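You operate a simulated robot arm through the tools that you are given. There is no shell and no other tool. Be economical: measure what you need, move in short steps, check, and stop when the job is done.

You are at the controls of a simulated robot arm. One attempt, no reset.

Task
Put the wide parts carton on the left end of the service bench. Fetch the black mug and set it on top of the red hand drum. Press the rec key of the tape machine three times. Close the upper drawer of the patch rack. Take the ties carton and leave it on top of the cream tape case. Take the short wooden block on the top of the pedal bench and put it away on the oak top of the grey cabinet. Stack the blue valve that says "B" from the top of the pedal bench on top of the blue valve marked "A". Turn the knob of the purple pedal to 10. Stack the string packet that says "flat" from the top of the pedal bench on top of the string packet marked "light". Put the cream cartridge that says "blank" from the top of the pedal bench on the right end of the long oak bench and the cream cartridge that says "keys" on the top of the white cabinet. Take the orange jumper plug with the white collar and put it on the upper wall shelf over the service bench. Fetch the grey jumper plug with the white collar and stand it on top of the beige long wooden block. Take the swap adapter with the white grip and put it on top of the pink tape case. Pull the right door of the grey cabinet open. Any order will do. Set down upright: wide parts carton, black mug, short wooden block, grey jumper plug with the white collar, swap adapter with the white grip.

It is judged by the outcome, as a careful person would: the job done as asked, and still so three seconds after it is handed in. It fails if anything else is knocked over, pushed out of place, dropped, spilled or broken.

Robot
A 6-joint arm with a two-finger gripper on a trunk, on a base that drives. Base frame: it is fixed to the floor where the robot stands at the start and does not move with it; the origin is under the middle of the robot, x ahead of it, y to its left, z up; the surface under the hand at the start is at about z = 0.74. Lengths are in m, angles in rad, forces in N, time in s.
Its first joint turns from -2.897 to 2.897 rad. Places, roughly: black mug (12x8x10 cm) [0.8, -1.7, 1.1]; blue valve [-4.5, -1.75, 0.75]; cream cartridge [-5.25, -1.75, 0.75]; cream tape case [-6.25, -1.75, 0.75]; grey jumper plug with the white co (3x3x7 cm) [-2.9, 1.8, 0.8]; knob of the purple pedal [-4.6, -1.5, 0.9]; left end of the service bench (23x40 cm) [-1.82, 0, 0.76]; long wooden block [-1.25, 4, 1]; oak top of the grey cabinet [-0.9, 4, 0.9]; orange jumper plug with the white  (3x3x7 cm) [-2.8, 2, 0.8]; pink tape case [-1, -1.75, 0.5]; rec key of the tape machine [-1.8, -1.6, 0.8]; red hand drum (17x21x15 cm) [-1.2, -1.7, 0.8]; right door of the grey cabinet [-0.3, 3.8, 0.4]; right end of the long oak bench [-6.3, 1.9, 0.8]; short wooden block [-4.25, -2, 0.75]; string packet [-5.25, -1.75, 0.75]; swap adapter with the white grip (14x4x7 cm) [-2.9, 0.8, 0.8]; ties carton [-3.75, -1.75, 1.5]; top of the white cabinet [-1.1, -1.8, 0.7]; upper drawer of the patch rack [-3.1, -1.5, 0.7]; upper wall shelf over the service bench (45x15 cm) [-2.14, 0.1, 1.52]; wide parts carton [0.75, -0.25, 0.75]. Payload 2.45 kg.
The TCP is the grasp point between the finger pads, 0.02 m short of the fingertips. In the tool frame z runs along the fingers and y along their closing line. The gripper opens to 0.14 m. The gripper's body begins 0.168 m behind the TCP.
Orientation is that of the tool frame in the base frame, as a unit quaternion [w, x, y, z]. With the fingers straight down and closing along the base's y, the tool's x points along the base's -x, its y along +y and its z along -z.

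Tools
- The arm moves only by the tool play_rows. Its argument "deltas" is a list of rows, each a list of 7 numbers: the gripper command, from -1 (shut) to 1 (fully open), values between in proportion, then the shift along the tool's x, y, z in units of 150 mm (1.0 is 150 mm), then the turn, a rotation vector about the tool's x, y, z in units of 180 degrees (1.0 is 180 degrees). In form: [[claw, x, y, z, ax, ay, az], ...]. A call has 1 to 12 rows; each row is the pose to reach, as a shift and turn from the pose commanded when the call began, along the tool's axes at that moment. A call with a number of a shift or a turn outside -1 to 1 is refused whole. Rows are played at 5 a second. More than 0.05 m and 0.15 rad between two rows, or a gripper value outside its range, and nothing of the call is played. Where a pose cannot be reached the arm comes as near as it can. A force on the tool above 40 N (or 10 N above the force at the start of the call, whichever is more), or a blocked arm, ends the call early, and 0.2 s more pass. The fingers move at their own pace (about 0.045 m/s each) and stop on an object; they squeeze with about 30 N. The grip force told is the motor's: it shows also when the fingers shut on nothing. Time passes only in rows, and 0.2 s behind the last, so rows that repeat a pose let the fingers close. It gives the time, the measured TCP pose, the force on the tool (base axes), the opening and the grip force at its end, in the units of the frame above (readings bear some noise), with the torque about the TCP (base axes, N m) and any sound that the robot's microphone picked up.
- Cameras (640 x 400 px; columns grow to the right, rows downward): "scene" is now at [-0.0986, 0.1525, 1.1472]; the picture's right is [-0.25, -0.97, 0.00], its down [-0.26, 0.07, -0.96] and it looks along [0.93, -0.24, -0.27] (base axes); focal length 264 px, centre (320, 200). "wrist" rides on the gripper at [0.078, 0.011, -0.209] in the tool frame; the picture's right is [-0.14, 0.99, 0.00], its down [-0.92, -0.13, -0.37] and it looks along [-0.37, -0.05, 0.93] (tool axes); focal length 280 px, centre (320, 200). There is no depth. A picture from a camera that has moved, and an enlarged one, comes with that camera's place and axes in the base frame and with its lens.
- snapshot(camera): a new picture of that camera. The clock stands still meanwhile.
- steer(legs): drives the robot by 1 to 6 legs, each [ahead, left, turn to the left] in m, m and rad, along the robot's own axes; the way and the turn of a leg run together, so that a leg with both is an arc; at most 1.5 m and 3.142 rad a leg. The arm and the cameras ride along, it lands a little off, and it stops where it bumps. It gives what a move gives.
- pan_tilt(pan, tilt): turns the head with the scene camera to pan (to the left, within 2.496 rad either way) and tilt (down, from -0.506 to 1.204), counted from straight ahead of the robot. It gives what a move gives.
- inspect(camera, box): a new picture of the part [left, top, right, bottom] of that camera's present view, enlarged. The clock stands still meanwhile.
- finish_job(): hands the job in; it is judged then, once.

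Work in short steps. Places have to be worked out from the pictures, the camera data and where the tool is seen: move nearer, look again, correct. Check each grasp and each placing, and mend what went wrong. You have 588 turns and 360 pictures in all, those below and enlarged ones among them. Open the gripper and draw the arm clear of the work before you hand the job in, unless the task says otherwise.

The tools are called after ">>>" as a command line: name --pt "numbers of a row" for each row, then --argument value for the rest, lists and objects as JSON in quotes. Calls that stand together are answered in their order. play_rows: Moves the arm, as the interface text tells. Its arguments: {"type":"object","properties":{"deltas":{"type":"array","items":{"type":"array","items":{"type":"number"}}}},"required":["deltas"]} The other tools are called the same way: steer (legs) drives the base; pan_tilt (pan, tilt) turns the head that bears the scene camera; snapshot (camera) takes a picture; inspect (camera, box) takes an enlarged picture of a part of a camera's view; finish_job () hands the job in.

At the start:

```text
time_s: 0.0
tcp_pos: [0.6265, -0.017, 0.9306]
tcp_rot: [0.0, 0.0, 1.0, 0.0]
wrist_force: [-0.6, -0.3, 0.0]
wrist_torque: [0.01, 0.0, -0.02]
width: 0.1401
finger_force: 0.1
robot x, y, heading: [-0.0008, 0.0033, 0.001]
head pan, tilt: [-0.25, 0.271]
```

scene: 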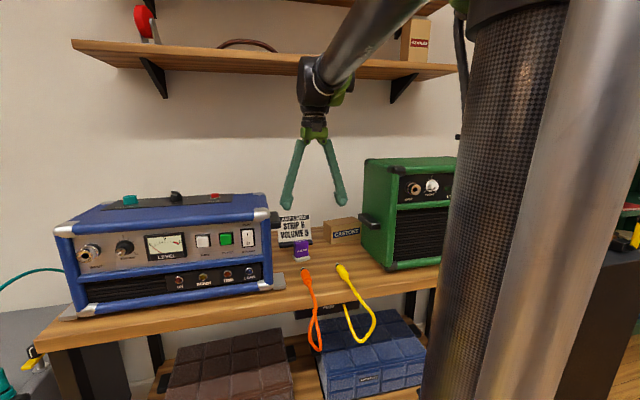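
wrist: 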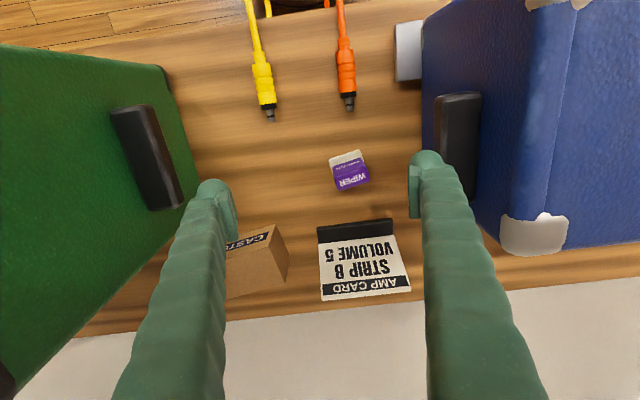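

I'll look at the carton near the green amp and what lies around, starting with an enlarged view.

>>> inspect --camera "scene" --box '[260, 180, 460, 305]'

>>> pan_tilt --pan -0.9 --tilt 0.3

>>> snapshot --camera "scene"

```text
3.20 times, centred on (360, 242) of scene
camera zoom: at [-0.0986, 0.1525, 1.1472], right [-0.25, -0.97, 0.0], down [-0.26, 0.07, -0.96], along [0.93, -0.24, -0.27], focal length 846 px, centre (192, 64)
```

zoom: 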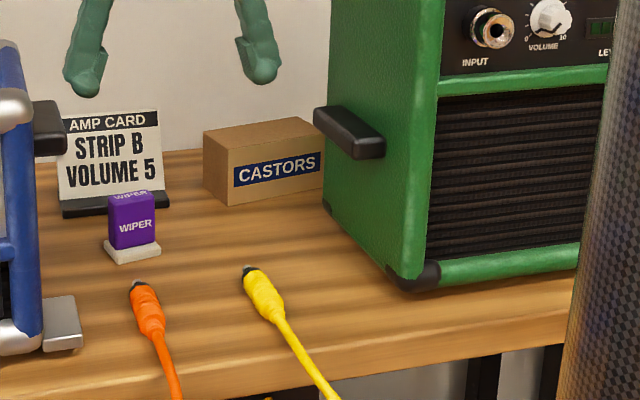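

```text
time_s: 1.0
tcp_pos: [0.6271, -0.0169, 0.9305]
tcp_rot: [-0.001, 0.001, 1.0, 0.0]
wrist_force: [0.0, -0.3, 0.5]
wrist_torque: [0.01, -0.03, 0.01]
width: 0.1399
finger_force: 0.1
robot x, y, heading: [-0.0026, -0.0004, -0.0]
head pan, tilt: [-0.901, 0.3]
```

```text
356 pictures are left
camera scene: at [-0.1311, 0.1025, 1.1445], right [-0.78, -0.62, 0.0], down [-0.18, 0.23, -0.96], along [0.59, -0.75, -0.3], focal length 264 px, centre (320, 200)
```

scene: 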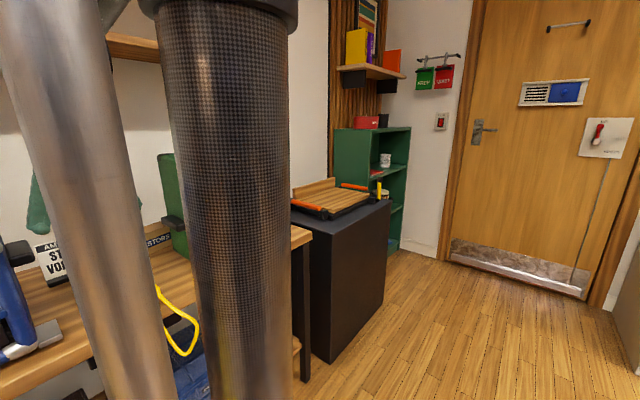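

The CASTORS carton sits near (0.76,-0.15). I turn the gripper 90° so that it closes along x, away from the amp side, and take a wrist picture.

>>> play_rows --pt "1 0 0 0 0 0 0.0455" --pt "1 0 0 0 0 0 0.091" --pt "1 -0.05 0 0 0 0 0.1365" --pt "1 -0.1 0 0 0 0 0.182" --pt "1 -0.15 0 0 0 0 0.2275" --pt "1 -0.2 0 0 0 0 0.273" --pt "1 -0.25 -0.05 0 0 0 0.3185" --pt "1 -0.3 -0.1 0 0 0 0.364" --pt "1 -0.35 -0.2 0 0 0 0.4095" --pt "1 -0.4 -0.3 0 0 0 0.455" --pt "1 -0.5 -0.4 0 0 0 0.5" --pt "1 -0.55 -0.5 0 0 0 0.5"

>>> snapshot --camera "wrist"

```text
time_s: 3.6
tcp_pos: [0.7098, -0.0925, 0.9306]
tcp_rot: [-0.001, 0.708, 0.707, 0.0]
wrist_force: [-0.2, 0.3, 0.0]
wrist_torque: [0.03, -0.02, -0.02]
width: 0.1398
finger_force: 0.2
robot x, y, heading: [-0.0022, 0.0035, -0.0]
head pan, tilt: [-0.901, 0.3]
```

```text
355 pictures are left
camera wrist: at [0.7205, -0.0138, 1.1401], right [0.99, -0.14, 0.0], down [-0.13, -0.92, 0.37], along [-0.05, -0.36, -0.93], focal length 280 px, centre (320, 200)
```

wrist: 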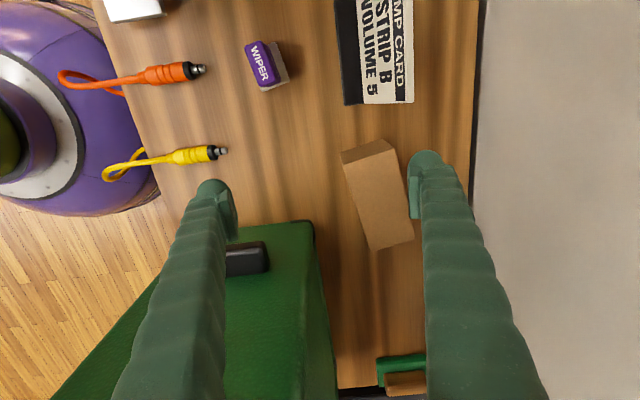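

Carton's top is about 0.053 x 0.136 m, centred near (0.777,-0.150), long axis turned ~0.2 rad. I align above it and check before going down.

>>> play_rows --pt "1 -0.13 0.15 0 0 0 -0.032" --pt "1 -0.26 0.3 0 0 0 -0.064" --pt "1 -0.383 0.447 0 0 0 -0.064" --pt "1 -0.383 0.447 0.2 0 0 -0.064" --pt "1 -0.383 0.447 0.35 0 0 -0.064"

>>> snapshot --camera "wrist"

```text
time_s: 4.8
tcp_pos: [0.776, -0.1508, 0.8773]
tcp_rot: [0.001, 0.633, 0.774, 0.001]
wrist_force: [0.0, 0.4, 0.8]
wrist_torque: [0.0, -0.03, -0.03]
width: 0.1402
finger_force: 0.0
robot x, y, heading: [-0.0019, 0.0034, 0.001]
head pan, tilt: [-0.901, 0.3]
```

```text
354 pictures are left
camera wrist: at [0.771, -0.0707, 1.0871], right [1.0, 0.06, 0.0], down [0.06, -0.93, 0.37], along [0.02, -0.37, -0.93], focal length 280 px, centre (320, 200)
```

wrist: 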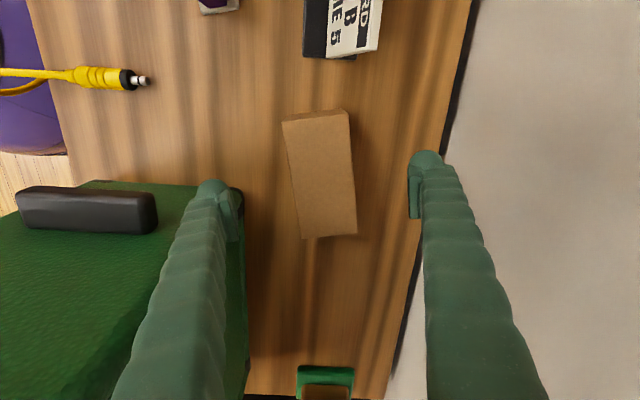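

Aligned well; centre is about 1 cm further right. I descend, close and lift slightly.

>>> play_rows --pt "1 -0.06 0.005 0.25 0 0 0" --pt "1 -0.06 0.005 0.5 0 0 0" --pt "1 -0.06 0.005 0.68 0 0 0" --pt "-1 -0.06 0.005 0.68 0 0 0" --pt "-1 -0.06 0.005 0.68 0 0 0" --pt "-1 -0.06 0.005 0.68 0 0 0" --pt "-1 -0.06 0.005 0.68 0 0 0" --pt "-1 -0.06 0.005 0.68 0 0 0" --pt "-1 -0.06 0.005 0.68 0 0 0" --pt "-1 -0.06 0.005 0.6 0 0 0" --pt "-1 -0.06 0.005 0.4 0 0 0"

>>> snapshot --camera "wrist"

```text
time_s: 7.2
tcp_pos: [0.7788, -0.1578, 0.818]
tcp_rot: [0.0, 0.633, 0.774, 0.0]
wrist_force: [-0.7, -0.4, -0.1]
wrist_torque: [-0.01, -0.01, 0.0]
width: 0.063
finger_force: 29.7
robot x, y, heading: [-0.0018, 0.0026, 0.0]
head pan, tilt: [-0.901, 0.3]
```

```text
353 pictures are left
camera wrist: at [0.7735, -0.0787, 1.0272], right [1.0, 0.06, 0.0], down [0.06, -0.93, 0.37], along [0.02, -0.37, -0.93], focal length 280 px, centre (320, 200)
```

wrist: 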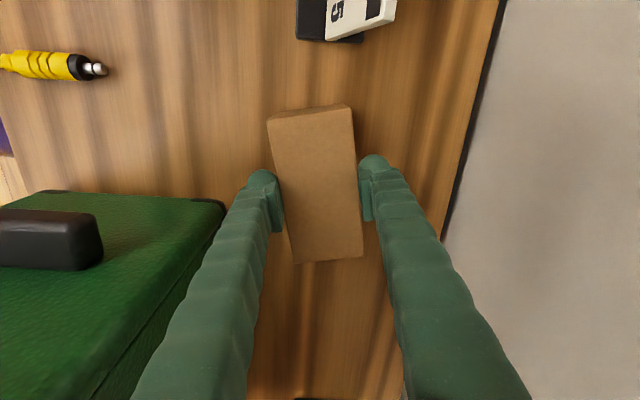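

Gripped. I lift it clear of the amps.

>>> play_rows --pt "-1 0 0 -0.3 0 0 0" --pt "-1 0 0 -0.6 0 0 0" --pt "-1 0 0 -0.8 0 0 0" --pt "-1 0 0 -1 0 0 0"

>>> play_rows --pt "-1 0 0 -0.3 0 0 0" --pt "-1 0 0 -0.6 0 0 0" --pt "-1 0.2 -0.3 -0.8 0 0 0.04" --pt "-1 0.4 -0.5 -1 0 0 0.064" --pt "-1 0.5 -0.8 -1 0 0 0.064" --pt "-1 0.6 -1 -1 0 0 0.064"

>>> pan_tilt --pan -2.3 --tilt 0.3

>>> snapshot --camera "scene"

>>> pan_tilt --pan 2.3 --tilt 0.3

>>> snapshot --camera "scene"

```text
time_s: 8.2
tcp_pos: [0.7786, -0.157, 0.9692]
tcp_rot: [0.001, 0.633, 0.774, 0.001]
wrist_force: [-0.7, -0.6, -2.4]
wrist_torque: [0.05, -0.01, 0.02]
width: 0.0641
finger_force: 29.5
robot x, y, heading: [0.0018, -0.0003, -0.007]
head pan, tilt: [-0.901, 0.3]
```

```text
refused: row 3 steps farther than a row can; nothing moved
```

```text
time_s: 9.8
tcp_pos: [0.7793, -0.1569, 0.9672]
tcp_rot: [0.0, 0.633, 0.774, 0.0]
wrist_force: [-0.2, 0.0, -2.5]
wrist_torque: [-0.01, -0.01, -0.02]
width: 0.0638
finger_force: 30.1
robot x, y, heading: [-0.0007, 0.0007, 0.001]
head pan, tilt: [-2.3, 0.3]
```

```text
352 pictures are left
camera scene: at [-0.2512, 0.1059, 1.1445], right [-0.75, 0.67, 0.0], down [0.2, 0.22, -0.96], along [-0.64, -0.71, -0.3], focal length 264 px, centre (320, 200)
```

scene: 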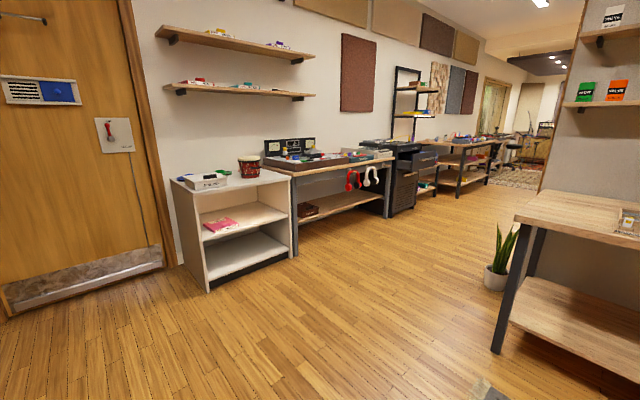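

```text
time_s: 13.4
tcp_pos: [0.7795, -0.1564, 0.9672]
tcp_rot: [0.0, 0.633, 0.774, 0.0]
wrist_force: [-0.5, 0.4, -2.7]
wrist_torque: [-0.04, -0.02, 0.01]
width: 0.064
finger_force: 30.2
robot x, y, heading: [0.0003, 0.0031, 0.0]
head pan, tilt: [2.3, 0.3]
```

```text
351 pictures are left
camera scene: at [-0.2512, 0.2452, 1.1445], right [0.75, 0.67, 0.0], down [0.2, -0.22, -0.96], along [-0.64, 0.71, -0.3], focal length 264 px, centre (320, 200)
```

scene: 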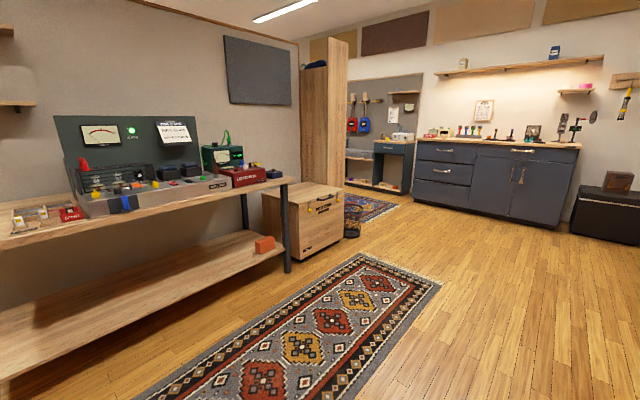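

The service bench is behind me, its left end near the plant. I raise and retract the carton, then turn around and approach.

>>> play_rows --pt "-1 0 0 -0.3 0 0 0" --pt "-1 0 0 -0.6 0 0 0" --pt "-1 0.1 -0.2 -0.8 0 0 0.03" --pt "-1 0.2 -0.4 -1 0 0 0.064" --pt "-1 0.3 -0.6 -1 0 0 0.064" --pt "-1 0.4 -0.8 -1 0 0 0.064" --pt "-1 0.5 -1 -1 0 0 0.064"

>>> play_rows --pt "-1 0.15 -0.25 0 0 0 0" --pt "-1 0.25 -0.5 0 0 0 0" --pt "-1 0.3 -0.75 0 0 0 0" --pt "-1 0.3 -1 0 0 0 0"

>>> steer --legs '[[-0.4, 0, 0], [0, 0, 3.14]]'

>>> pan_tilt --pan 0 --tilt 0.4

>>> snapshot --camera "scene"

```text
time_s: 14.1
tcp_pos: [0.7767, -0.1577, 0.9706]
tcp_rot: [-0.002, 0.641, 0.767, -0.001]
wrist_force: [-0.4, 0.1, -2.9]
wrist_torque: [0.01, 0.03, 0.0]
width: 0.0642
finger_force: 30.0
robot x, y, heading: [-0.0015, 0.0022, 0.001]
head pan, tilt: [2.3, 0.3]
stopped in row 3: the arm was blocked; the commanded pose is now the measured one
```

```text
time_s: 15.1
tcp_pos: [0.6188, -0.1401, 0.9743]
tcp_rot: [-0.001, 0.641, 0.768, -0.001]
wrist_force: [5.7, 1.4, -3.6]
wrist_torque: [0.41, -0.66, 0.08]
width: 0.0
finger_force: 16.5
robot x, y, heading: [-0.0065, -0.0015, -0.005]
head pan, tilt: [2.3, 0.3]
```

```text
time_s: 25.0
tcp_pos: [-1.0305, 0.1256, 0.9742]
tcp_rot: [-0.001, 0.776, -0.631, 0.0]
wrist_force: [0.0, 0.0, 1.2]
wrist_torque: [0.02, 0.01, -0.02]
width: 0.0
finger_force: 29.4
robot x, y, heading: [-0.4086, -0.0005, -3.115]
head pan, tilt: [2.3, 0.3]
```

```text
time_s: 27.1
tcp_pos: [-1.03, 0.1262, 0.9746]
tcp_rot: [-0.001, 0.776, -0.631, 0.0]
wrist_force: [-0.4, 0.2, -0.3]
wrist_torque: [0.0, 0.0, 0.03]
width: 0.0001
finger_force: 29.4
robot x, y, heading: [-0.4008, -0.0005, -3.118]
head pan, tilt: [0.0, 0.4]
```

```text
350 pictures are left
camera scene: at [-0.3022, -0.1717, 1.1352], right [-0.02, 1.0, 0.0], down [0.39, 0.01, -0.92], along [-0.92, -0.02, -0.39], focal length 264 px, centre (320, 200)
```

scene: 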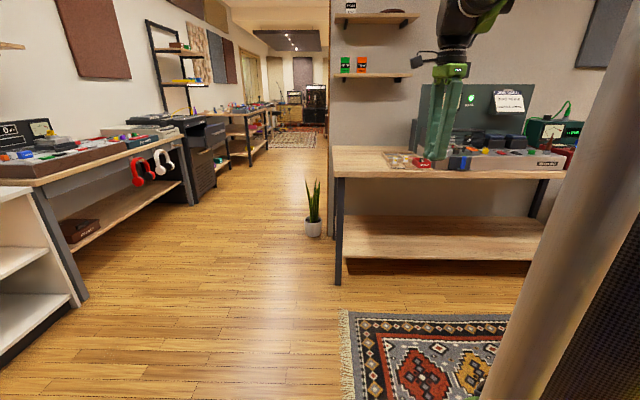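

The lift was blocked (likely by the wall shelf above) and the carton slipped out when retracting. I look back to find where it is.

>>> pan_tilt --pan 2.49 --tilt 0.35

>>> snapshot --camera "scene"

```text
time_s: 29.4
tcp_pos: [-1.03, 0.125, 0.9733]
tcp_rot: [0.001, 0.776, -0.631, 0.0]
wrist_force: [0.3, -0.6, 0.2]
wrist_torque: [0.03, -0.01, 0.0]
width: 0.0001
finger_force: 29.7
robot x, y, heading: [-0.4023, 0.0041, -3.118]
head pan, tilt: [2.491, 0.351]
```

```text
349 pictures are left
camera scene: at [-0.1342, -0.2241, 1.1398], right [-0.59, -0.81, 0.0], down [-0.28, 0.2, -0.94], along [0.76, -0.55, -0.34], focal length 264 px, centre (320, 200)
```

scene: 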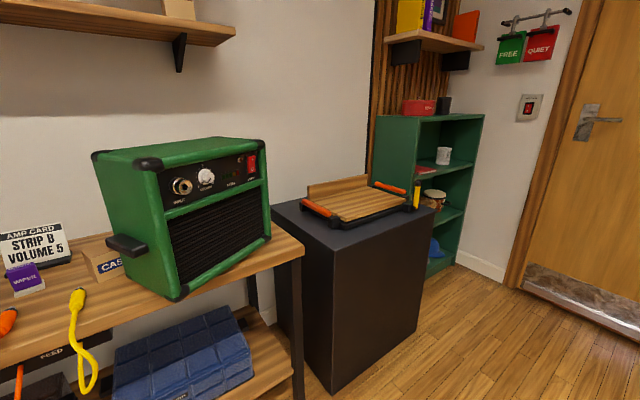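

The carton still stands upright behind the amp. I raise the arm here in the clear, then turn back and return for it with a better route.

>>> play_rows --pt "-1 0 0 -0.3 0 0 0" --pt "-1 0 0 -0.6 0 0 0" --pt "-1 0 0 -0.8 0 0 0" --pt "-1 0 0 -1 0 0 0"

>>> steer --legs '[[0, 0, 3.118]]'

>>> pan_tilt --pan -0.25 --tilt 0.27

>>> snapshot --camera "scene"

```text
time_s: 30.4
tcp_pos: [-1.0296, 0.1266, 1.1243]
tcp_rot: [0.0, 0.775, -0.631, 0.0]
wrist_force: [0.6, -0.2, -0.9]
wrist_torque: [-0.02, -0.01, 0.04]
width: 0.0
finger_force: 29.4
robot x, y, heading: [-0.402, 0.0023, -3.116]
head pan, tilt: [2.491, 0.351]
```

```text
time_s: 38.1
tcp_pos: [0.22, -0.1397, 1.1232]
tcp_rot: [0.0, 0.641, 0.768, 0.0]
wrist_force: [-0.5, -0.6, -1.2]
wrist_torque: [-0.04, 0.01, -0.03]
width: 0.0
finger_force: 29.6
robot x, y, heading: [-0.4049, -0.0008, 0.001]
head pan, tilt: [2.491, 0.351]
```

```text
time_s: 40.5
tcp_pos: [0.2186, -0.1391, 1.1244]
tcp_rot: [0.0, 0.641, 0.767, 0.0]
wrist_force: [-0.1, -0.2, -0.5]
wrist_torque: [-0.01, -0.02, 0.0]
width: 0.0001
finger_force: 29.5
robot x, y, heading: [-0.4016, -0.0028, -0.0]
head pan, tilt: [-0.25, 0.271]
```

```text
348 pictures are left
camera scene: at [-0.503, 0.1529, 1.1472], right [-0.25, -0.97, 0.0], down [-0.26, 0.07, -0.96], along [0.93, -0.24, -0.27], focal length 264 px, centre (320, 200)
```

scene: 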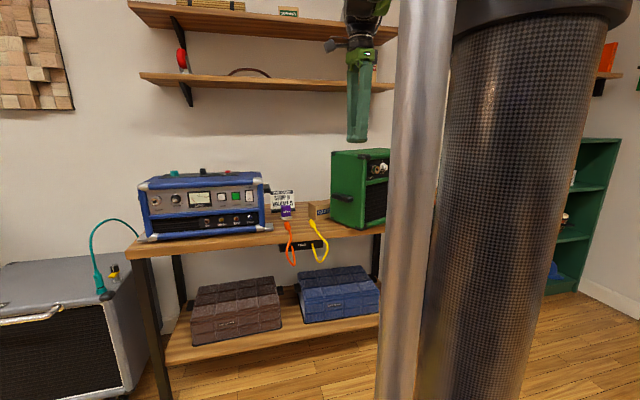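

I drive forward to the original standing place and compare with the first picture.

>>> steer --legs '[[0.4, 0, 0]]'

>>> snapshot --camera "scene"

>>> snapshot --camera "wrist"

```text
time_s: 43.0
tcp_pos: [0.6194, -0.1389, 1.1248]
tcp_rot: [0.001, 0.641, 0.768, -0.001]
wrist_force: [0.6, 0.0, -0.4]
wrist_torque: [0.02, -0.01, -0.02]
width: 0.0
finger_force: 29.4
robot x, y, heading: [-0.006, 0.003, -0.001]
head pan, tilt: [-0.25, 0.271]
```

```text
347 pictures are left
camera scene: at [-0.1021, 0.1532, 1.1472], right [-0.25, -0.97, 0.0], down [-0.26, 0.07, -0.96], along [0.93, -0.24, -0.27], focal length 264 px, centre (320, 200)
```

scene: 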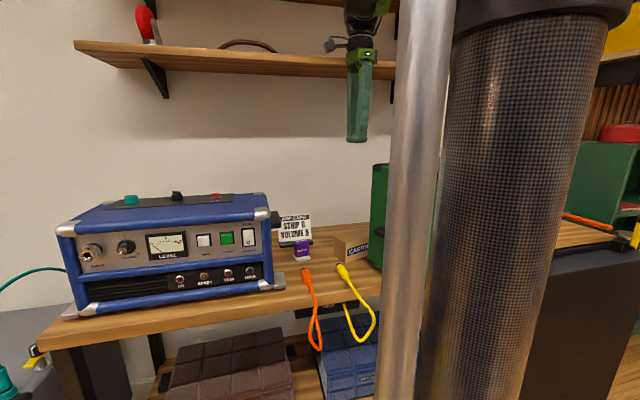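

```text
346 pictures are left
camera wrist: at [0.6167, -0.0599, 1.3336], right [1.0, 0.04, 0.0], down [0.04, -0.93, 0.37], along [0.02, -0.37, -0.93], focal length 280 px, centre (320, 200)
```

wrist: 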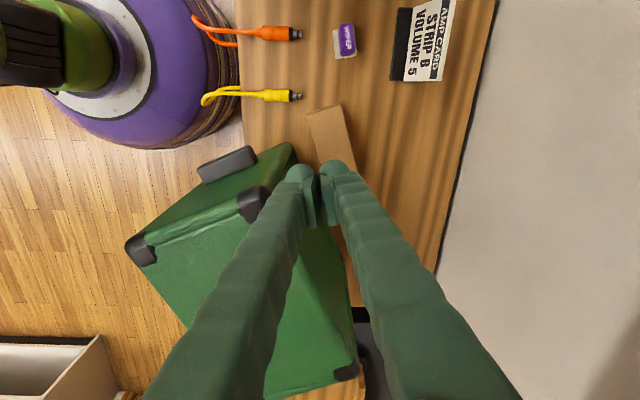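

The green amp has been dragged askew with the carton: I'll have to push it back later. First get a clear view of the carton, moving the gripper left.

>>> play_rows --pt "-0.2 0.25 0 0 0 0 0" --pt "0.4 0.5 0 0 0 0 0" --pt "0.4 0.6 0.1 0 0 0 0" --pt "0.4 0.6 0.1 0 0 0 0" --pt "0.4 0.6 0.1 0 0 0 0" --pt "0.4 0.6 0.1 0 0 0 0"

>>> snapshot --camera "wrist"

```text
time_s: 44.4
tcp_pos: [0.6185, -0.0473, 1.1239]
tcp_rot: [0.0, 0.64, 0.768, 0.0]
wrist_force: [0.2, -0.1, 0.8]
wrist_torque: [0.04, 0.0, 0.01]
width: 0.0979
finger_force: 0.2
robot x, y, heading: [-0.0085, 0.0019, 0.006]
head pan, tilt: [-0.25, 0.271]
```

```text
345 pictures are left
camera wrist: at [0.6161, 0.0311, 1.3333], right [1.0, 0.04, 0.0], down [0.04, -0.93, 0.37], along [0.02, -0.37, -0.93], focal length 280 px, centre (320, 200)
```

wrist: 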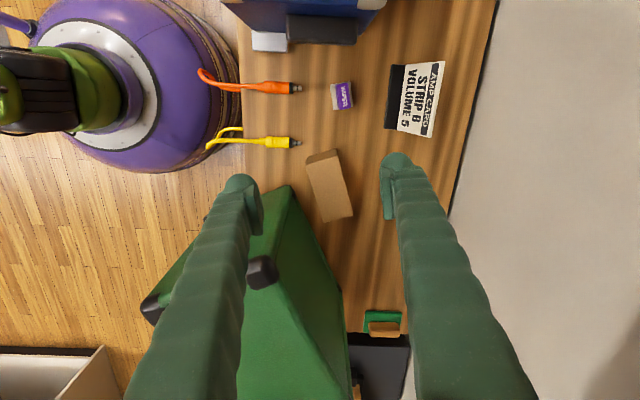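

Carton centre now ~(0.647,-0.154), turned ~0.29 rad, with a finger gap beside the amp. I go to (0.642,-0.135) and lower part way.

>>> play_rows --pt "0.4 -0.2 0.01 0 0 0 -0.018" --pt "0.4 -0.4 0.03 0 0 0 -0.035" --pt "0.4 -0.603 0.049 0 0 0 -0.035" --pt "0.4 -0.603 0.049 0.3 0 0 -0.035" --pt "0.4 -0.603 0.049 0.6 0 0 -0.035" --pt "0.4 -0.603 0.049 0.9 0 0 -0.035" --pt "0.4 -0.603 0.049 0.9 0 0 -0.035"

>>> snapshot --camera "wrist"

```text
time_s: 46.0
tcp_pos: [0.6424, -0.1358, 0.989]
tcp_rot: [0.0, 0.598, 0.802, -0.001]
wrist_force: [-0.5, 0.4, -0.3]
wrist_torque: [0.03, -0.01, 0.0]
width: 0.0979
finger_force: 0.0
robot x, y, heading: [-0.0012, 0.0009, 0.003]
head pan, tilt: [-0.25, 0.271]
```

```text
344 pictures are left
camera wrist: at [0.6308, -0.0576, 1.1989], right [0.99, 0.15, 0.0], down [0.14, -0.92, 0.37], along [0.06, -0.36, -0.93], focal length 280 px, centre (320, 200)
```

wrist: 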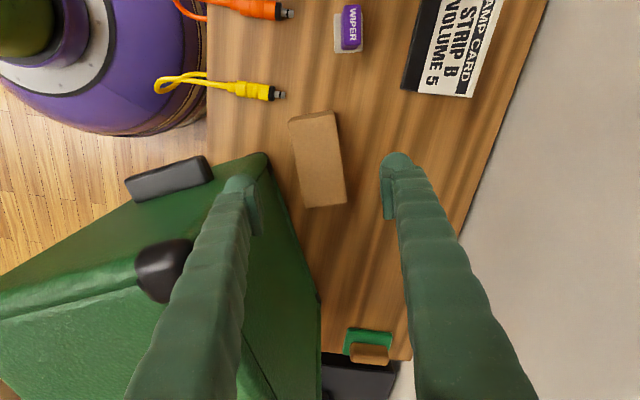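

Fingers straddle the carton with the amp clear. I lower further in two steps and close.

>>> play_rows --pt "0.4 0 0 0.25 0 0 0" --pt "0.4 0 0 0.5 0 0 0" --pt "0.4 0 0 0.7 0 0 0" --pt "0.4 0 0 0.8 0 0 0"

>>> play_rows --pt "0.4 0 0 0.2 0 0 0" --pt "0.4 0 0 0.4 0 0 0" --pt "0.4 0 0 0.6 0 0 0" --pt "-1 0 0 0.6 0 0 0" --pt "-1 0 0 0.6 0 0 0" --pt "-1 0 0 0.6 0 0 0" --pt "-1 0 0 0.6 0 0 0" --pt "-1 0 0 0.6 0 0 0" --pt "-1 0 0 0.4 0 0 0"

>>> snapshot --camera "wrist"

```text
time_s: 47.0
tcp_pos: [0.643, -0.1349, 0.8693]
tcp_rot: [0.0, 0.597, 0.802, -0.001]
wrist_force: [0.8, 0.2, 0.1]
wrist_torque: [0.05, 0.06, 0.01]
width: 0.0978
finger_force: 0.0
robot x, y, heading: [-0.0034, -0.0008, 0.005]
head pan, tilt: [-0.25, 0.271]
```

```text
time_s: 49.0
tcp_pos: [0.6419, -0.1367, 0.8083]
tcp_rot: [0.0, 0.599, 0.801, 0.0]
wrist_force: [-0.8, -0.9, -2.5]
wrist_torque: [0.06, 0.05, 0.02]
width: 0.0685
finger_force: 30.1
robot x, y, heading: [-0.0045, 0.0021, -0.002]
head pan, tilt: [-0.25, 0.271]
```

```text
343 pictures are left
camera wrist: at [0.6301, -0.0582, 1.0173], right [0.99, 0.15, 0.0], down [0.14, -0.92, 0.37], along [0.06, -0.36, -0.93], focal length 280 px, centre (320, 200)
```

wrist: 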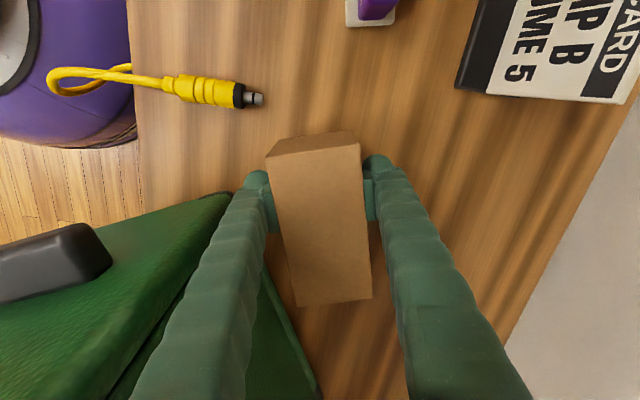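

Held. I lift straight up in checked steps.

>>> play_rows --pt "-1 0 0 -0.3 0 0 0" --pt "-1 0 0.03 -0.6 0 0 0" --pt "-1 0 0.03 -0.9 0 0 0"

>>> play_rows --pt "-1 0 0 -0.3 0 0 0" --pt "-1 0 0 -0.6 0 0 0" --pt "-1 0 0 -0.9 0 0 0"

```text
time_s: 49.8
tcp_pos: [0.6478, -0.1339, 0.9453]
tcp_rot: [0.0, 0.598, 0.801, 0.0]
wrist_force: [-0.1, 0.1, -1.8]
wrist_torque: [0.07, 0.03, -0.01]
width: 0.068
finger_force: 30.3
robot x, y, heading: [-0.006, -0.0006, -0.001]
head pan, tilt: [-0.25, 0.271]
```

```text
time_s: 50.6
tcp_pos: [0.6479, -0.1339, 1.0794]
tcp_rot: [-0.001, 0.598, 0.802, 0.0]
wrist_force: [1.2, 1.0, -3.8]
wrist_torque: [0.06, 0.02, 0.03]
width: 0.0685
finger_force: 30.1
robot x, y, heading: [-0.0045, 0.0005, -0.003]
head pan, tilt: [-0.25, 0.271]
```

Up a little more to clear the amp tops, then back the base off and turn around.

>>> play_rows --pt "-1 0 0 -0.2 0 0 0" --pt "-1 0 0 -0.4 0 0 0" --pt "-1 0 0 -0.5 0 0 0"

>>> steer --legs '[[-0.4, 0, 0]]'

>>> snapshot --camera "wrist"

```text
time_s: 51.4
tcp_pos: [0.6472, -0.1343, 1.1537]
tcp_rot: [0.0, 0.598, 0.802, 0.0]
wrist_force: [0.7, -1.1, -3.1]
wrist_torque: [0.1, 0.02, 0.04]
width: 0.0681
finger_force: 29.8
robot x, y, heading: [-0.0064, 0.0015, -0.002]
head pan, tilt: [-0.25, 0.271]
```

```text
time_s: 53.9
tcp_pos: [0.2459, -0.1344, 1.1531]
tcp_rot: [0.0, 0.597, 0.802, 0.0]
wrist_force: [0.8, 0.2, -2.8]
wrist_torque: [0.04, 0.05, 0.01]
width: 0.0684
finger_force: 29.6
robot x, y, heading: [-0.404, 0.0024, 0.0]
head pan, tilt: [-0.25, 0.271]
```

```text
342 pictures are left
camera wrist: at [0.2341, -0.0565, 1.3633], right [0.99, 0.15, 0.0], down [0.14, -0.92, 0.37], along [0.06, -0.36, -0.93], focal length 280 px, centre (320, 200)
```

wrist: 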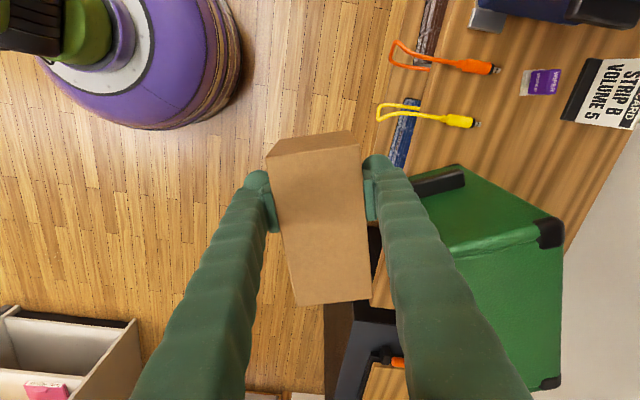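

Good hold. I turn around and drive to the service bench so the carton hangs over its left end.

>>> steer --legs '[[0, 0, 3.14], [0.5, 0.13, 0]]'

>>> pan_tilt --pan -0.1 --tilt 0.5

>>> snapshot --camera "scene"

>>> snapshot --camera "wrist"

```text
time_s: 64.2
tcp_pos: [-1.5473, 0.0749, 1.1532]
tcp_rot: [0.0, 0.783, -0.622, 0.0]
wrist_force: [0.1, -0.6, -3.2]
wrist_torque: [-0.05, -0.04, -0.01]
width: 0.0682
finger_force: 30.3
robot x, y, heading: [-0.9034, -0.0983, 3.081]
head pan, tilt: [-0.25, 0.271]
```

```text
time_s: 64.9
tcp_pos: [-1.5464, 0.0756, 1.1547]
tcp_rot: [0.0, 0.783, -0.622, 0.0]
wrist_force: [0.1, 0.1, -2.4]
wrist_torque: [-0.08, -0.01, -0.02]
width: 0.0679
finger_force: 30.1
robot x, y, heading: [-0.9078, -0.1031, 3.084]
head pan, tilt: [-0.099, 0.499]
```

```text
341 pictures are left
camera scene: at [-0.8166, -0.2707, 1.1261], right [0.16, 0.99, 0.0], down [0.47, -0.08, -0.88], along [-0.87, 0.14, -0.48], focal length 264 px, centre (320, 200)
```

scene: 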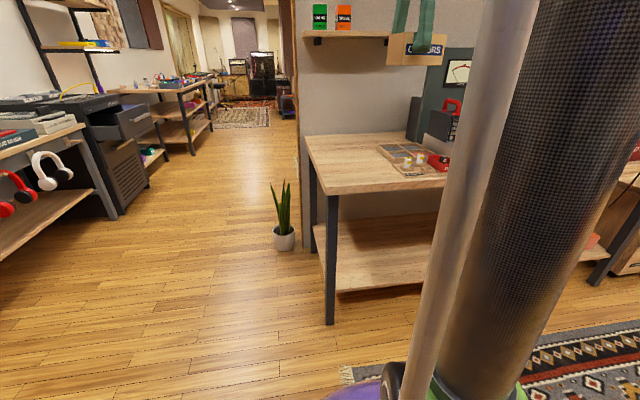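

```text
340 pictures are left
camera wrist: at [-1.5398, -0.0034, 1.3632], right [-1.0, -0.09, 0.0], down [-0.08, 0.93, 0.37], along [-0.03, 0.37, -0.93], focal length 280 px, centre (320, 200)
```

wrist: 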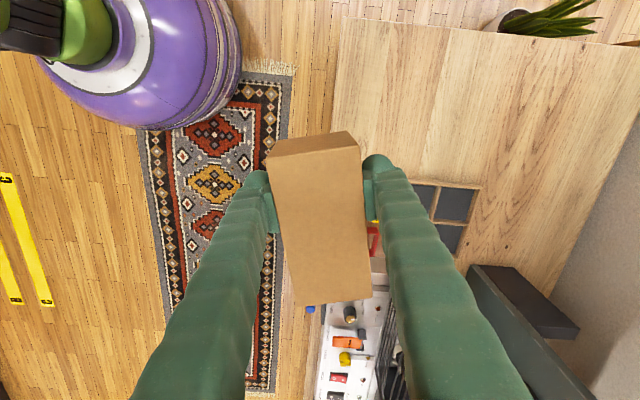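

The bench's left end runs y from -0.13 to about 0.17 (tray), front edge x≈-1.575. I drive to bring the carton over (-1.80, 0.0), then lower.

>>> steer --legs '[[0.247, 0.109, 0]]'

>>> play_rows --pt "-1 0 0 0.3 0 0 0" --pt "-1 0 0 0.6 0 0 0" --pt "-1 0 0 0.9 0 0 0"

>>> snapshot --camera "wrist"

```text
time_s: 66.8
tcp_pos: [-1.8, -0.0183, 1.154]
tcp_rot: [0.0, 0.783, -0.622, 0.0]
wrist_force: [0.9, 0.3, -2.5]
wrist_torque: [-0.05, -0.04, 0.01]
width: 0.068
finger_force: 29.6
robot x, y, heading: [-1.1651, -0.1922, 3.079]
head pan, tilt: [-0.099, 0.499]
```

```text
time_s: 67.6
tcp_pos: [-1.7999, -0.0178, 1.0178]
tcp_rot: [0.0, 0.782, -0.623, 0.0]
wrist_force: [0.1, -0.8, -2.1]
wrist_torque: [-0.09, -0.03, -0.03]
width: 0.0681
finger_force: 30.3
robot x, y, heading: [-1.1597, -0.193, 3.08]
head pan, tilt: [-0.099, 0.499]
```

```text
339 pictures are left
camera wrist: at [-1.7932, -0.0965, 1.2275], right [-1.0, -0.09, 0.0], down [-0.08, 0.93, 0.37], along [-0.03, 0.37, -0.93], focal length 280 px, centre (320, 200)
```

wrist: 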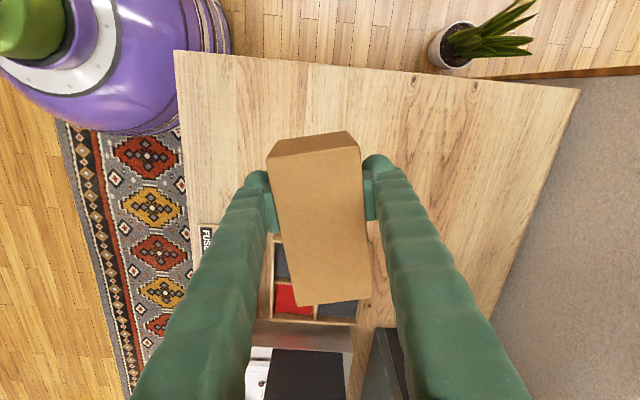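

Clear of the tray. I lower to just above the surface, then gently to contact.

>>> play_rows --pt "-1 0 0 0.3 0 0 0" --pt "-1 0 0 0.6 0 0 0" --pt "-1 0 0 0.9 0 0 0" --pt "-1 0 0 1 0 0 0"

>>> play_rows --pt "-1 0 0 0.2 0 0 0" --pt "-1 0 0 0.35 0 0 0" --pt "-1 0 0 0.41 0 0 0" --pt "-1 0 0 0.45 0 0 0" --pt "-1 0 0 0.47 0 0 0"

```text
time_s: 68.6
tcp_pos: [-1.8016, -0.0177, 0.8684]
tcp_rot: [0.0, 0.782, -0.623, 0.0]
wrist_force: [0.3, -0.5, -3.5]
wrist_torque: [-0.06, -0.01, -0.02]
width: 0.0681
finger_force: 30.3
robot x, y, heading: [-1.1586, -0.1973, 3.076]
head pan, tilt: [-0.099, 0.499]
```

```text
time_s: 69.8
tcp_pos: [-1.7996, -0.0178, 0.7996]
tcp_rot: [0.0, 0.782, -0.623, -0.001]
wrist_force: [1.9, 0.2, 32.1]
wrist_torque: [0.0, 0.02, 0.0]
width: 0.0687
finger_force: 29.9
robot x, y, heading: [-1.1604, -0.198, 3.078]
head pan, tilt: [-0.099, 0.499]
```

Contact at z≈0.80. I release gently and rise.

>>> play_rows --pt "-1 0 0 -0.02 0 0 0" --pt "0.3 0 0 -0.02 0 0 0" --pt "0.5 0 0 -0.02 0 0 0" --pt "0.5 0 0 -0.02 0 0 0" --pt "0.5 0 0 -0.25 0 0 0" --pt "0.5 0 0 -0.5 0 0 0" --pt "0.5 0 0 -0.8 0 0 0" --pt "0.5 0 0 -1 0 0 0"

>>> play_rows --pt "0.5 0 0 -0.3 0 0 0" --pt "0.5 0 0 -0.6 0 0 0" --pt "0.5 0 0 -0.9 0 0 0"

>>> snapshot --camera "wrist"

>>> pan_tilt --pan 0.15 --tilt 0.3

>>> snapshot --camera "scene"

```text
time_s: 71.6
tcp_pos: [-1.8017, -0.0178, 0.9485]
tcp_rot: [0.0, 0.782, -0.623, 0.001]
wrist_force: [0.2, -0.1, 0.4]
wrist_torque: [0.0, 0.01, 0.01]
width: 0.105
finger_force: 0.0
robot x, y, heading: [-1.1597, -0.1911, 3.075]
head pan, tilt: [-0.099, 0.499]
```

```text
time_s: 72.4
tcp_pos: [-1.8017, -0.0176, 1.0846]
tcp_rot: [0.001, 0.783, -0.622, 0.0]
wrist_force: [-0.3, -0.5, 0.0]
wrist_torque: [0.0, 0.06, -0.02]
width: 0.105
finger_force: 0.1
robot x, y, heading: [-1.1592, -0.1929, 3.082]
head pan, tilt: [-0.099, 0.499]
```

```text
338 pictures are left
camera wrist: at [-1.7943, -0.0961, 1.2938], right [-1.0, -0.09, 0.0], down [-0.08, 0.93, 0.37], along [-0.03, 0.37, -0.93], focal length 280 px, centre (320, 200)
```

wrist: 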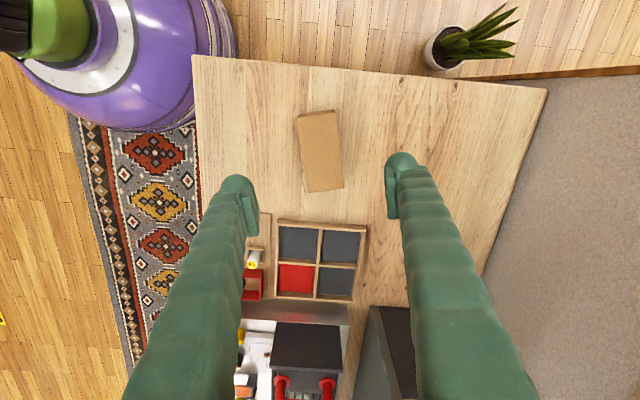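

```text
time_s: 73.2
tcp_pos: [-1.8004, -0.0168, 1.0837]
tcp_rot: [-0.001, 0.782, -0.623, 0.0]
wrist_force: [0.8, -0.6, 0.1]
wrist_torque: [-0.01, -0.02, 0.0]
width: 0.1051
finger_force: 0.1
robot x, y, heading: [-1.1591, -0.1946, 3.078]
head pan, tilt: [0.15, 0.3]
```

```text
337 pictures are left
camera scene: at [-1.074, -0.3881, 1.1444], right [-0.09, 1.0, 0.0], down [0.3, 0.03, -0.96], along [-0.95, -0.08, -0.3], focal length 264 px, centre (320, 200)
```

scene: 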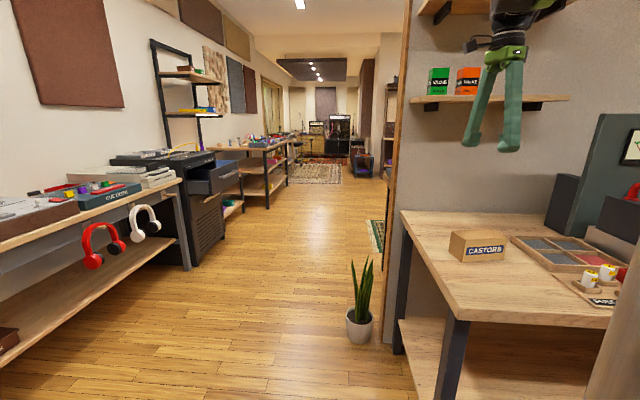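

Carton placed upright. Now I back off, turn round and return to the green amp to put it straight, restoring the tool to its starting orientation on the way.

>>> steer --legs '[[-0.4, 0, 0], [0, 0, -3.08]]'

>>> play_rows --pt "-1 0 0 0 0 0 -0.0455" --pt "-1 0 0 0 0 0 -0.091" --pt "-1 0 0 0 0 0 -0.1365" --pt "-1 0 0 0 0 0 -0.182" --pt "-1 0 0 0 0 0 -0.2275" --pt "-1 0 0 0 0 0 -0.273" --pt "-1 0 0 0 0 0 -0.3185" --pt "-1 0 0 0 0 0 -0.364" --pt "-1 0 0 0 0 0 -0.408"

>>> pan_tilt --pan 0 --tilt 0.3

>>> snapshot --camera "scene"

```text
time_s: 82.9
tcp_pos: [-0.1154, -0.3726, 1.0827]
tcp_rot: [0.0, 0.608, 0.794, 0.0]
wrist_force: [-0.3, 0.7, 1.0]
wrist_torque: [-0.04, 0.03, 0.04]
width: 0.1049
finger_force: 0.1
robot x, y, heading: [-0.7663, -0.2237, -0.026]
head pan, tilt: [0.15, 0.3]
```

```text
time_s: 84.9
tcp_pos: [-0.1162, -0.371, 1.0836]
tcp_rot: [0.0, 0.013, 1.0, 0.0]
wrist_force: [-0.2, 0.3, -0.1]
wrist_torque: [-0.01, 0.01, 0.02]
width: 0.0002
finger_force: 29.4
robot x, y, heading: [-0.7641, -0.22, -0.027]
head pan, tilt: [0.15, 0.3]
```

```text
time_s: 85.6
tcp_pos: [-0.1155, -0.3717, 1.0835]
tcp_rot: [0.0, 0.013, 1.0, 0.001]
wrist_force: [0.7, -0.5, 0.0]
wrist_torque: [-0.05, 0.03, -0.01]
width: 0.0001
finger_force: 29.4
robot x, y, heading: [-0.7674, -0.2184, -0.024]
head pan, tilt: [0.0, 0.3]
```

```text
336 pictures are left
camera scene: at [-0.8547, -0.0411, 1.1445], right [-0.03, -1.0, 0.0], down [-0.3, 0.01, -0.96], along [0.95, -0.02, -0.3], focal length 264 px, centre (320, 200)
```

scene: 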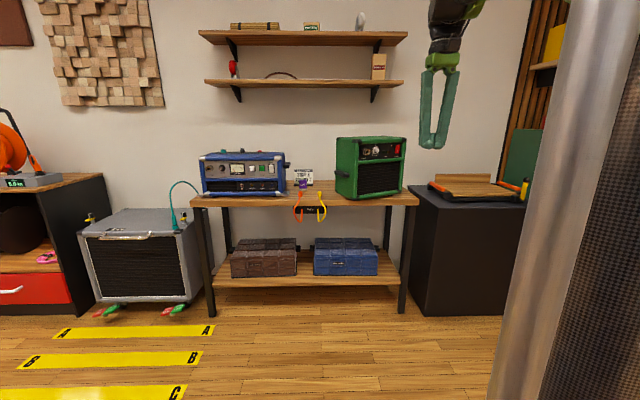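

I drive forward so the closed fingers stand just in front of the amp, and look.

>>> steer --legs '[[0.35, 0.06, 0.026]]'

>>> snapshot --camera "scene"

>>> snapshot --camera "wrist"

```text
time_s: 87.9
tcp_pos: [0.2356, -0.2997, 1.0832]
tcp_rot: [0.0, 0.0, 1.0, 0.0]
wrist_force: [0.0, -0.5, -0.6]
wrist_torque: [0.0, 0.0, 0.02]
width: 0.0
finger_force: 29.5
robot x, y, heading: [-0.4195, -0.1665, 0.001]
head pan, tilt: [0.0, 0.3]
```

```text
335 pictures are left
camera scene: at [-0.5106, 0.0123, 1.1445], right [0.0, -1.0, 0.0], down [-0.3, 0.0, -0.96], along [0.96, 0.0, -0.3], focal length 264 px, centre (320, 200)
```

scene: 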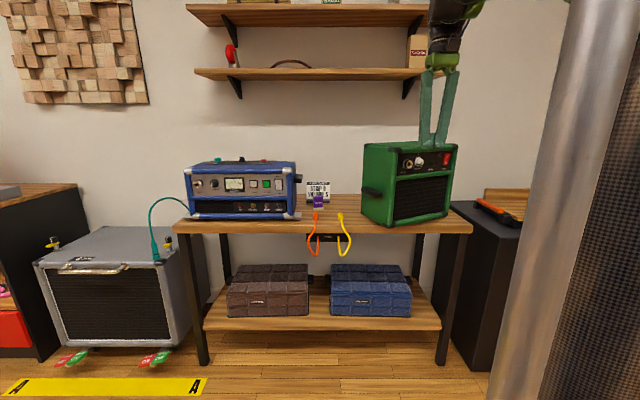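

```text
334 pictures are left
camera wrist: at [0.158, -0.2875, 1.293], right [0.14, 0.99, 0.0], down [0.92, -0.13, 0.37], along [0.37, -0.05, -0.93], focal length 280 px, centre (320, 200)
```

wrist: 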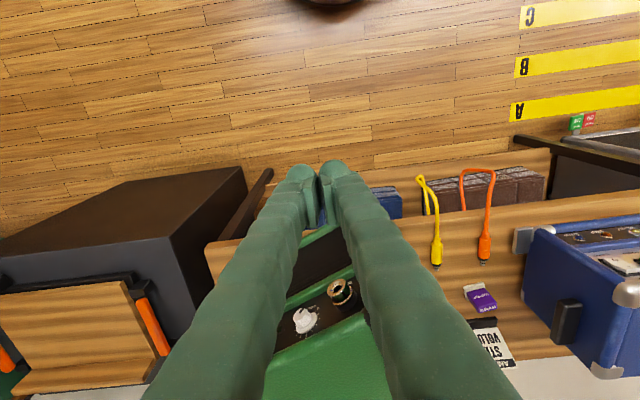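

I tilt the closed fingers 45° forward and lower in front of the amp's left front corner.

>>> play_rows --pt "-1 0 0.1 0.15 0 -0.042 0" --pt "-1 0 0.2 0.3 0 -0.084 0" --pt "-1 0 0.27 0.5 0 -0.126 0" --pt "-1 0 0.27 0.7 0 -0.168 0" --pt "-1 0 0.27 0.9 0 -0.21 0" --pt "-1 0 0.27 1 0 -0.25 0"

>>> play_rows --pt "-1 0.2 0 0.2 0 0 0" --pt "-1 0.4 0 0.4 0 0 0" --pt "-1 0.5 0 0.6 0 0 0" --pt "-1 0.45 0 0.75 0 0 0"

>>> snapshot --camera "wrist"

>>> snapshot --camera "scene"

```text
time_s: 89.3
tcp_pos: [0.2382, -0.2575, 0.9331]
tcp_rot: [0.384, -0.001, 0.923, 0.001]
wrist_force: [0.6, 0.0, -1.1]
wrist_torque: [0.01, 0.0, -0.03]
width: 0.0
finger_force: 29.6
robot x, y, heading: [-0.4131, -0.1598, -0.001]
head pan, tilt: [0.0, 0.3]
```

```text
time_s: 90.3
tcp_pos: [0.2663, -0.2573, 0.805]
tcp_rot: [0.383, 0.0, 0.924, -0.001]
wrist_force: [-1.0, 0.4, 0.5]
wrist_torque: [0.01, 0.01, 0.0]
width: 0.0
finger_force: 29.5
robot x, y, heading: [-0.4155, -0.1628, 0.003]
head pan, tilt: [0.0, 0.3]
```

```text
333 pictures are left
camera wrist: at [0.0642, -0.2471, 0.8984], right [0.1, 0.99, 0.1], down [0.39, -0.13, 0.91], along [0.92, -0.05, -0.4], focal length 280 px, centre (320, 200)
```

wrist: 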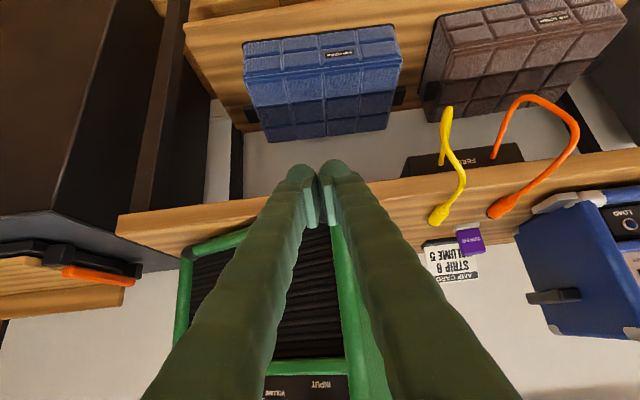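

```text
332 pictures are left
camera scene: at [-0.5107, 0.0124, 1.1444], right [0.0, -1.0, 0.0], down [-0.3, 0.0, -0.96], along [0.96, 0.0, -0.3], focal length 264 px, centre (320, 200)
```

scene: 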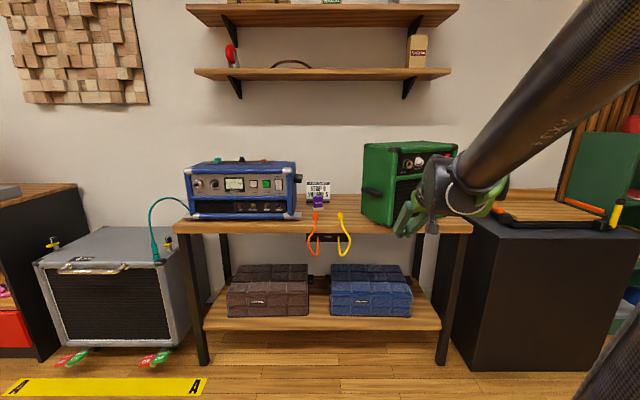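

The amp's left front trim is just beside the fingers at y≈-0.24. I shift slightly and advance to contact.

>>> play_rows --pt "-1 -0.2 0.09 0.2 0 0 0" --pt "-1 -0.4 0.09 0.4 0 0 0" --pt "-1 -0.6 0.09 0.6 0 0 0"

>>> snapshot --camera "wrist"

```text
time_s: 91.1
tcp_pos: [0.3952, -0.2434, 0.8058]
tcp_rot: [0.383, 0.0, 0.924, 0.0]
wrist_force: [-5.9, 7.5, -5.1]
wrist_torque: [-0.04, 0.11, 0.18]
width: 0.0
finger_force: 28.7
robot x, y, heading: [-0.4135, -0.1648, 0.002]
head pan, tilt: [0.0, 0.3]
```

```text
331 pictures are left
camera wrist: at [0.192, -0.2323, 0.8989], right [0.1, 0.99, 0.1], down [0.39, -0.13, 0.91], along [0.92, -0.05, -0.4], focal length 280 px, centre (320, 200)
```

wrist: 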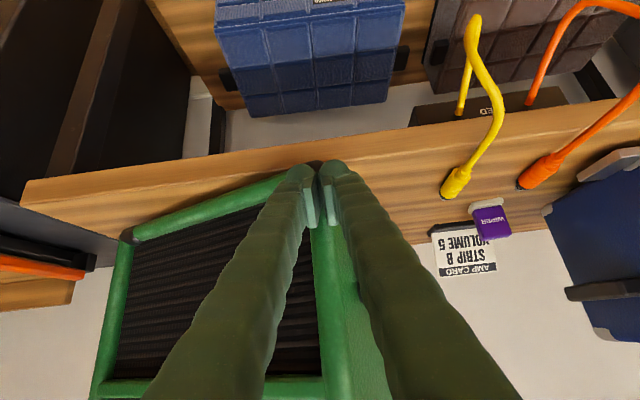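

Contact right at the corner, with sideways force. I back off slightly, shift 2 cm right onto the trim, then push.

>>> play_rows --pt "-1 0.12 0 -0.12 0 0 0" --pt "-1 0.12 -0.15 -0.12 0 0 0" --pt "-1 0.0 -0.15 0.0 0 0 0" --pt "-1 -0.08 -0.15 0.08 0 0 0" --pt "-1 -0.16 -0.15 0.16 0 0 0"

>>> snapshot --camera "wrist"

```text
time_s: 92.3
tcp_pos: [0.4301, -0.2681, 0.8069]
tcp_rot: [0.382, 0.001, 0.924, 0.0]
wrist_force: [-12.3, -2.5, 1.7]
wrist_torque: [0.06, -0.06, 0.27]
width: 0.0
finger_force: 29.3
robot x, y, heading: [-0.4153, -0.164, -0.004]
head pan, tilt: [0.0, 0.3]
```

```text
330 pictures are left
camera wrist: at [0.226, -0.2564, 0.8987], right [0.1, 0.99, 0.1], down [0.39, -0.13, 0.91], along [0.92, -0.05, -0.4], focal length 280 px, centre (320, 200)
```

wrist: 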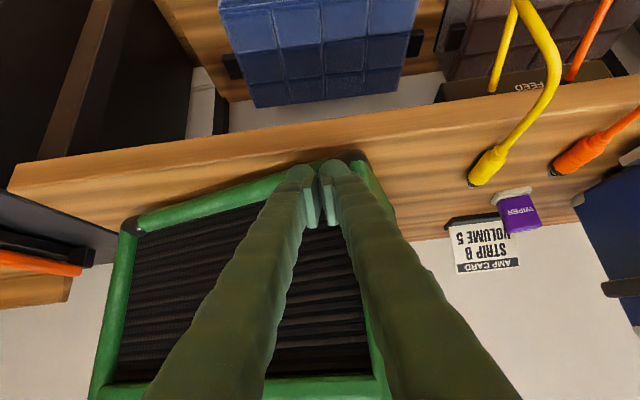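

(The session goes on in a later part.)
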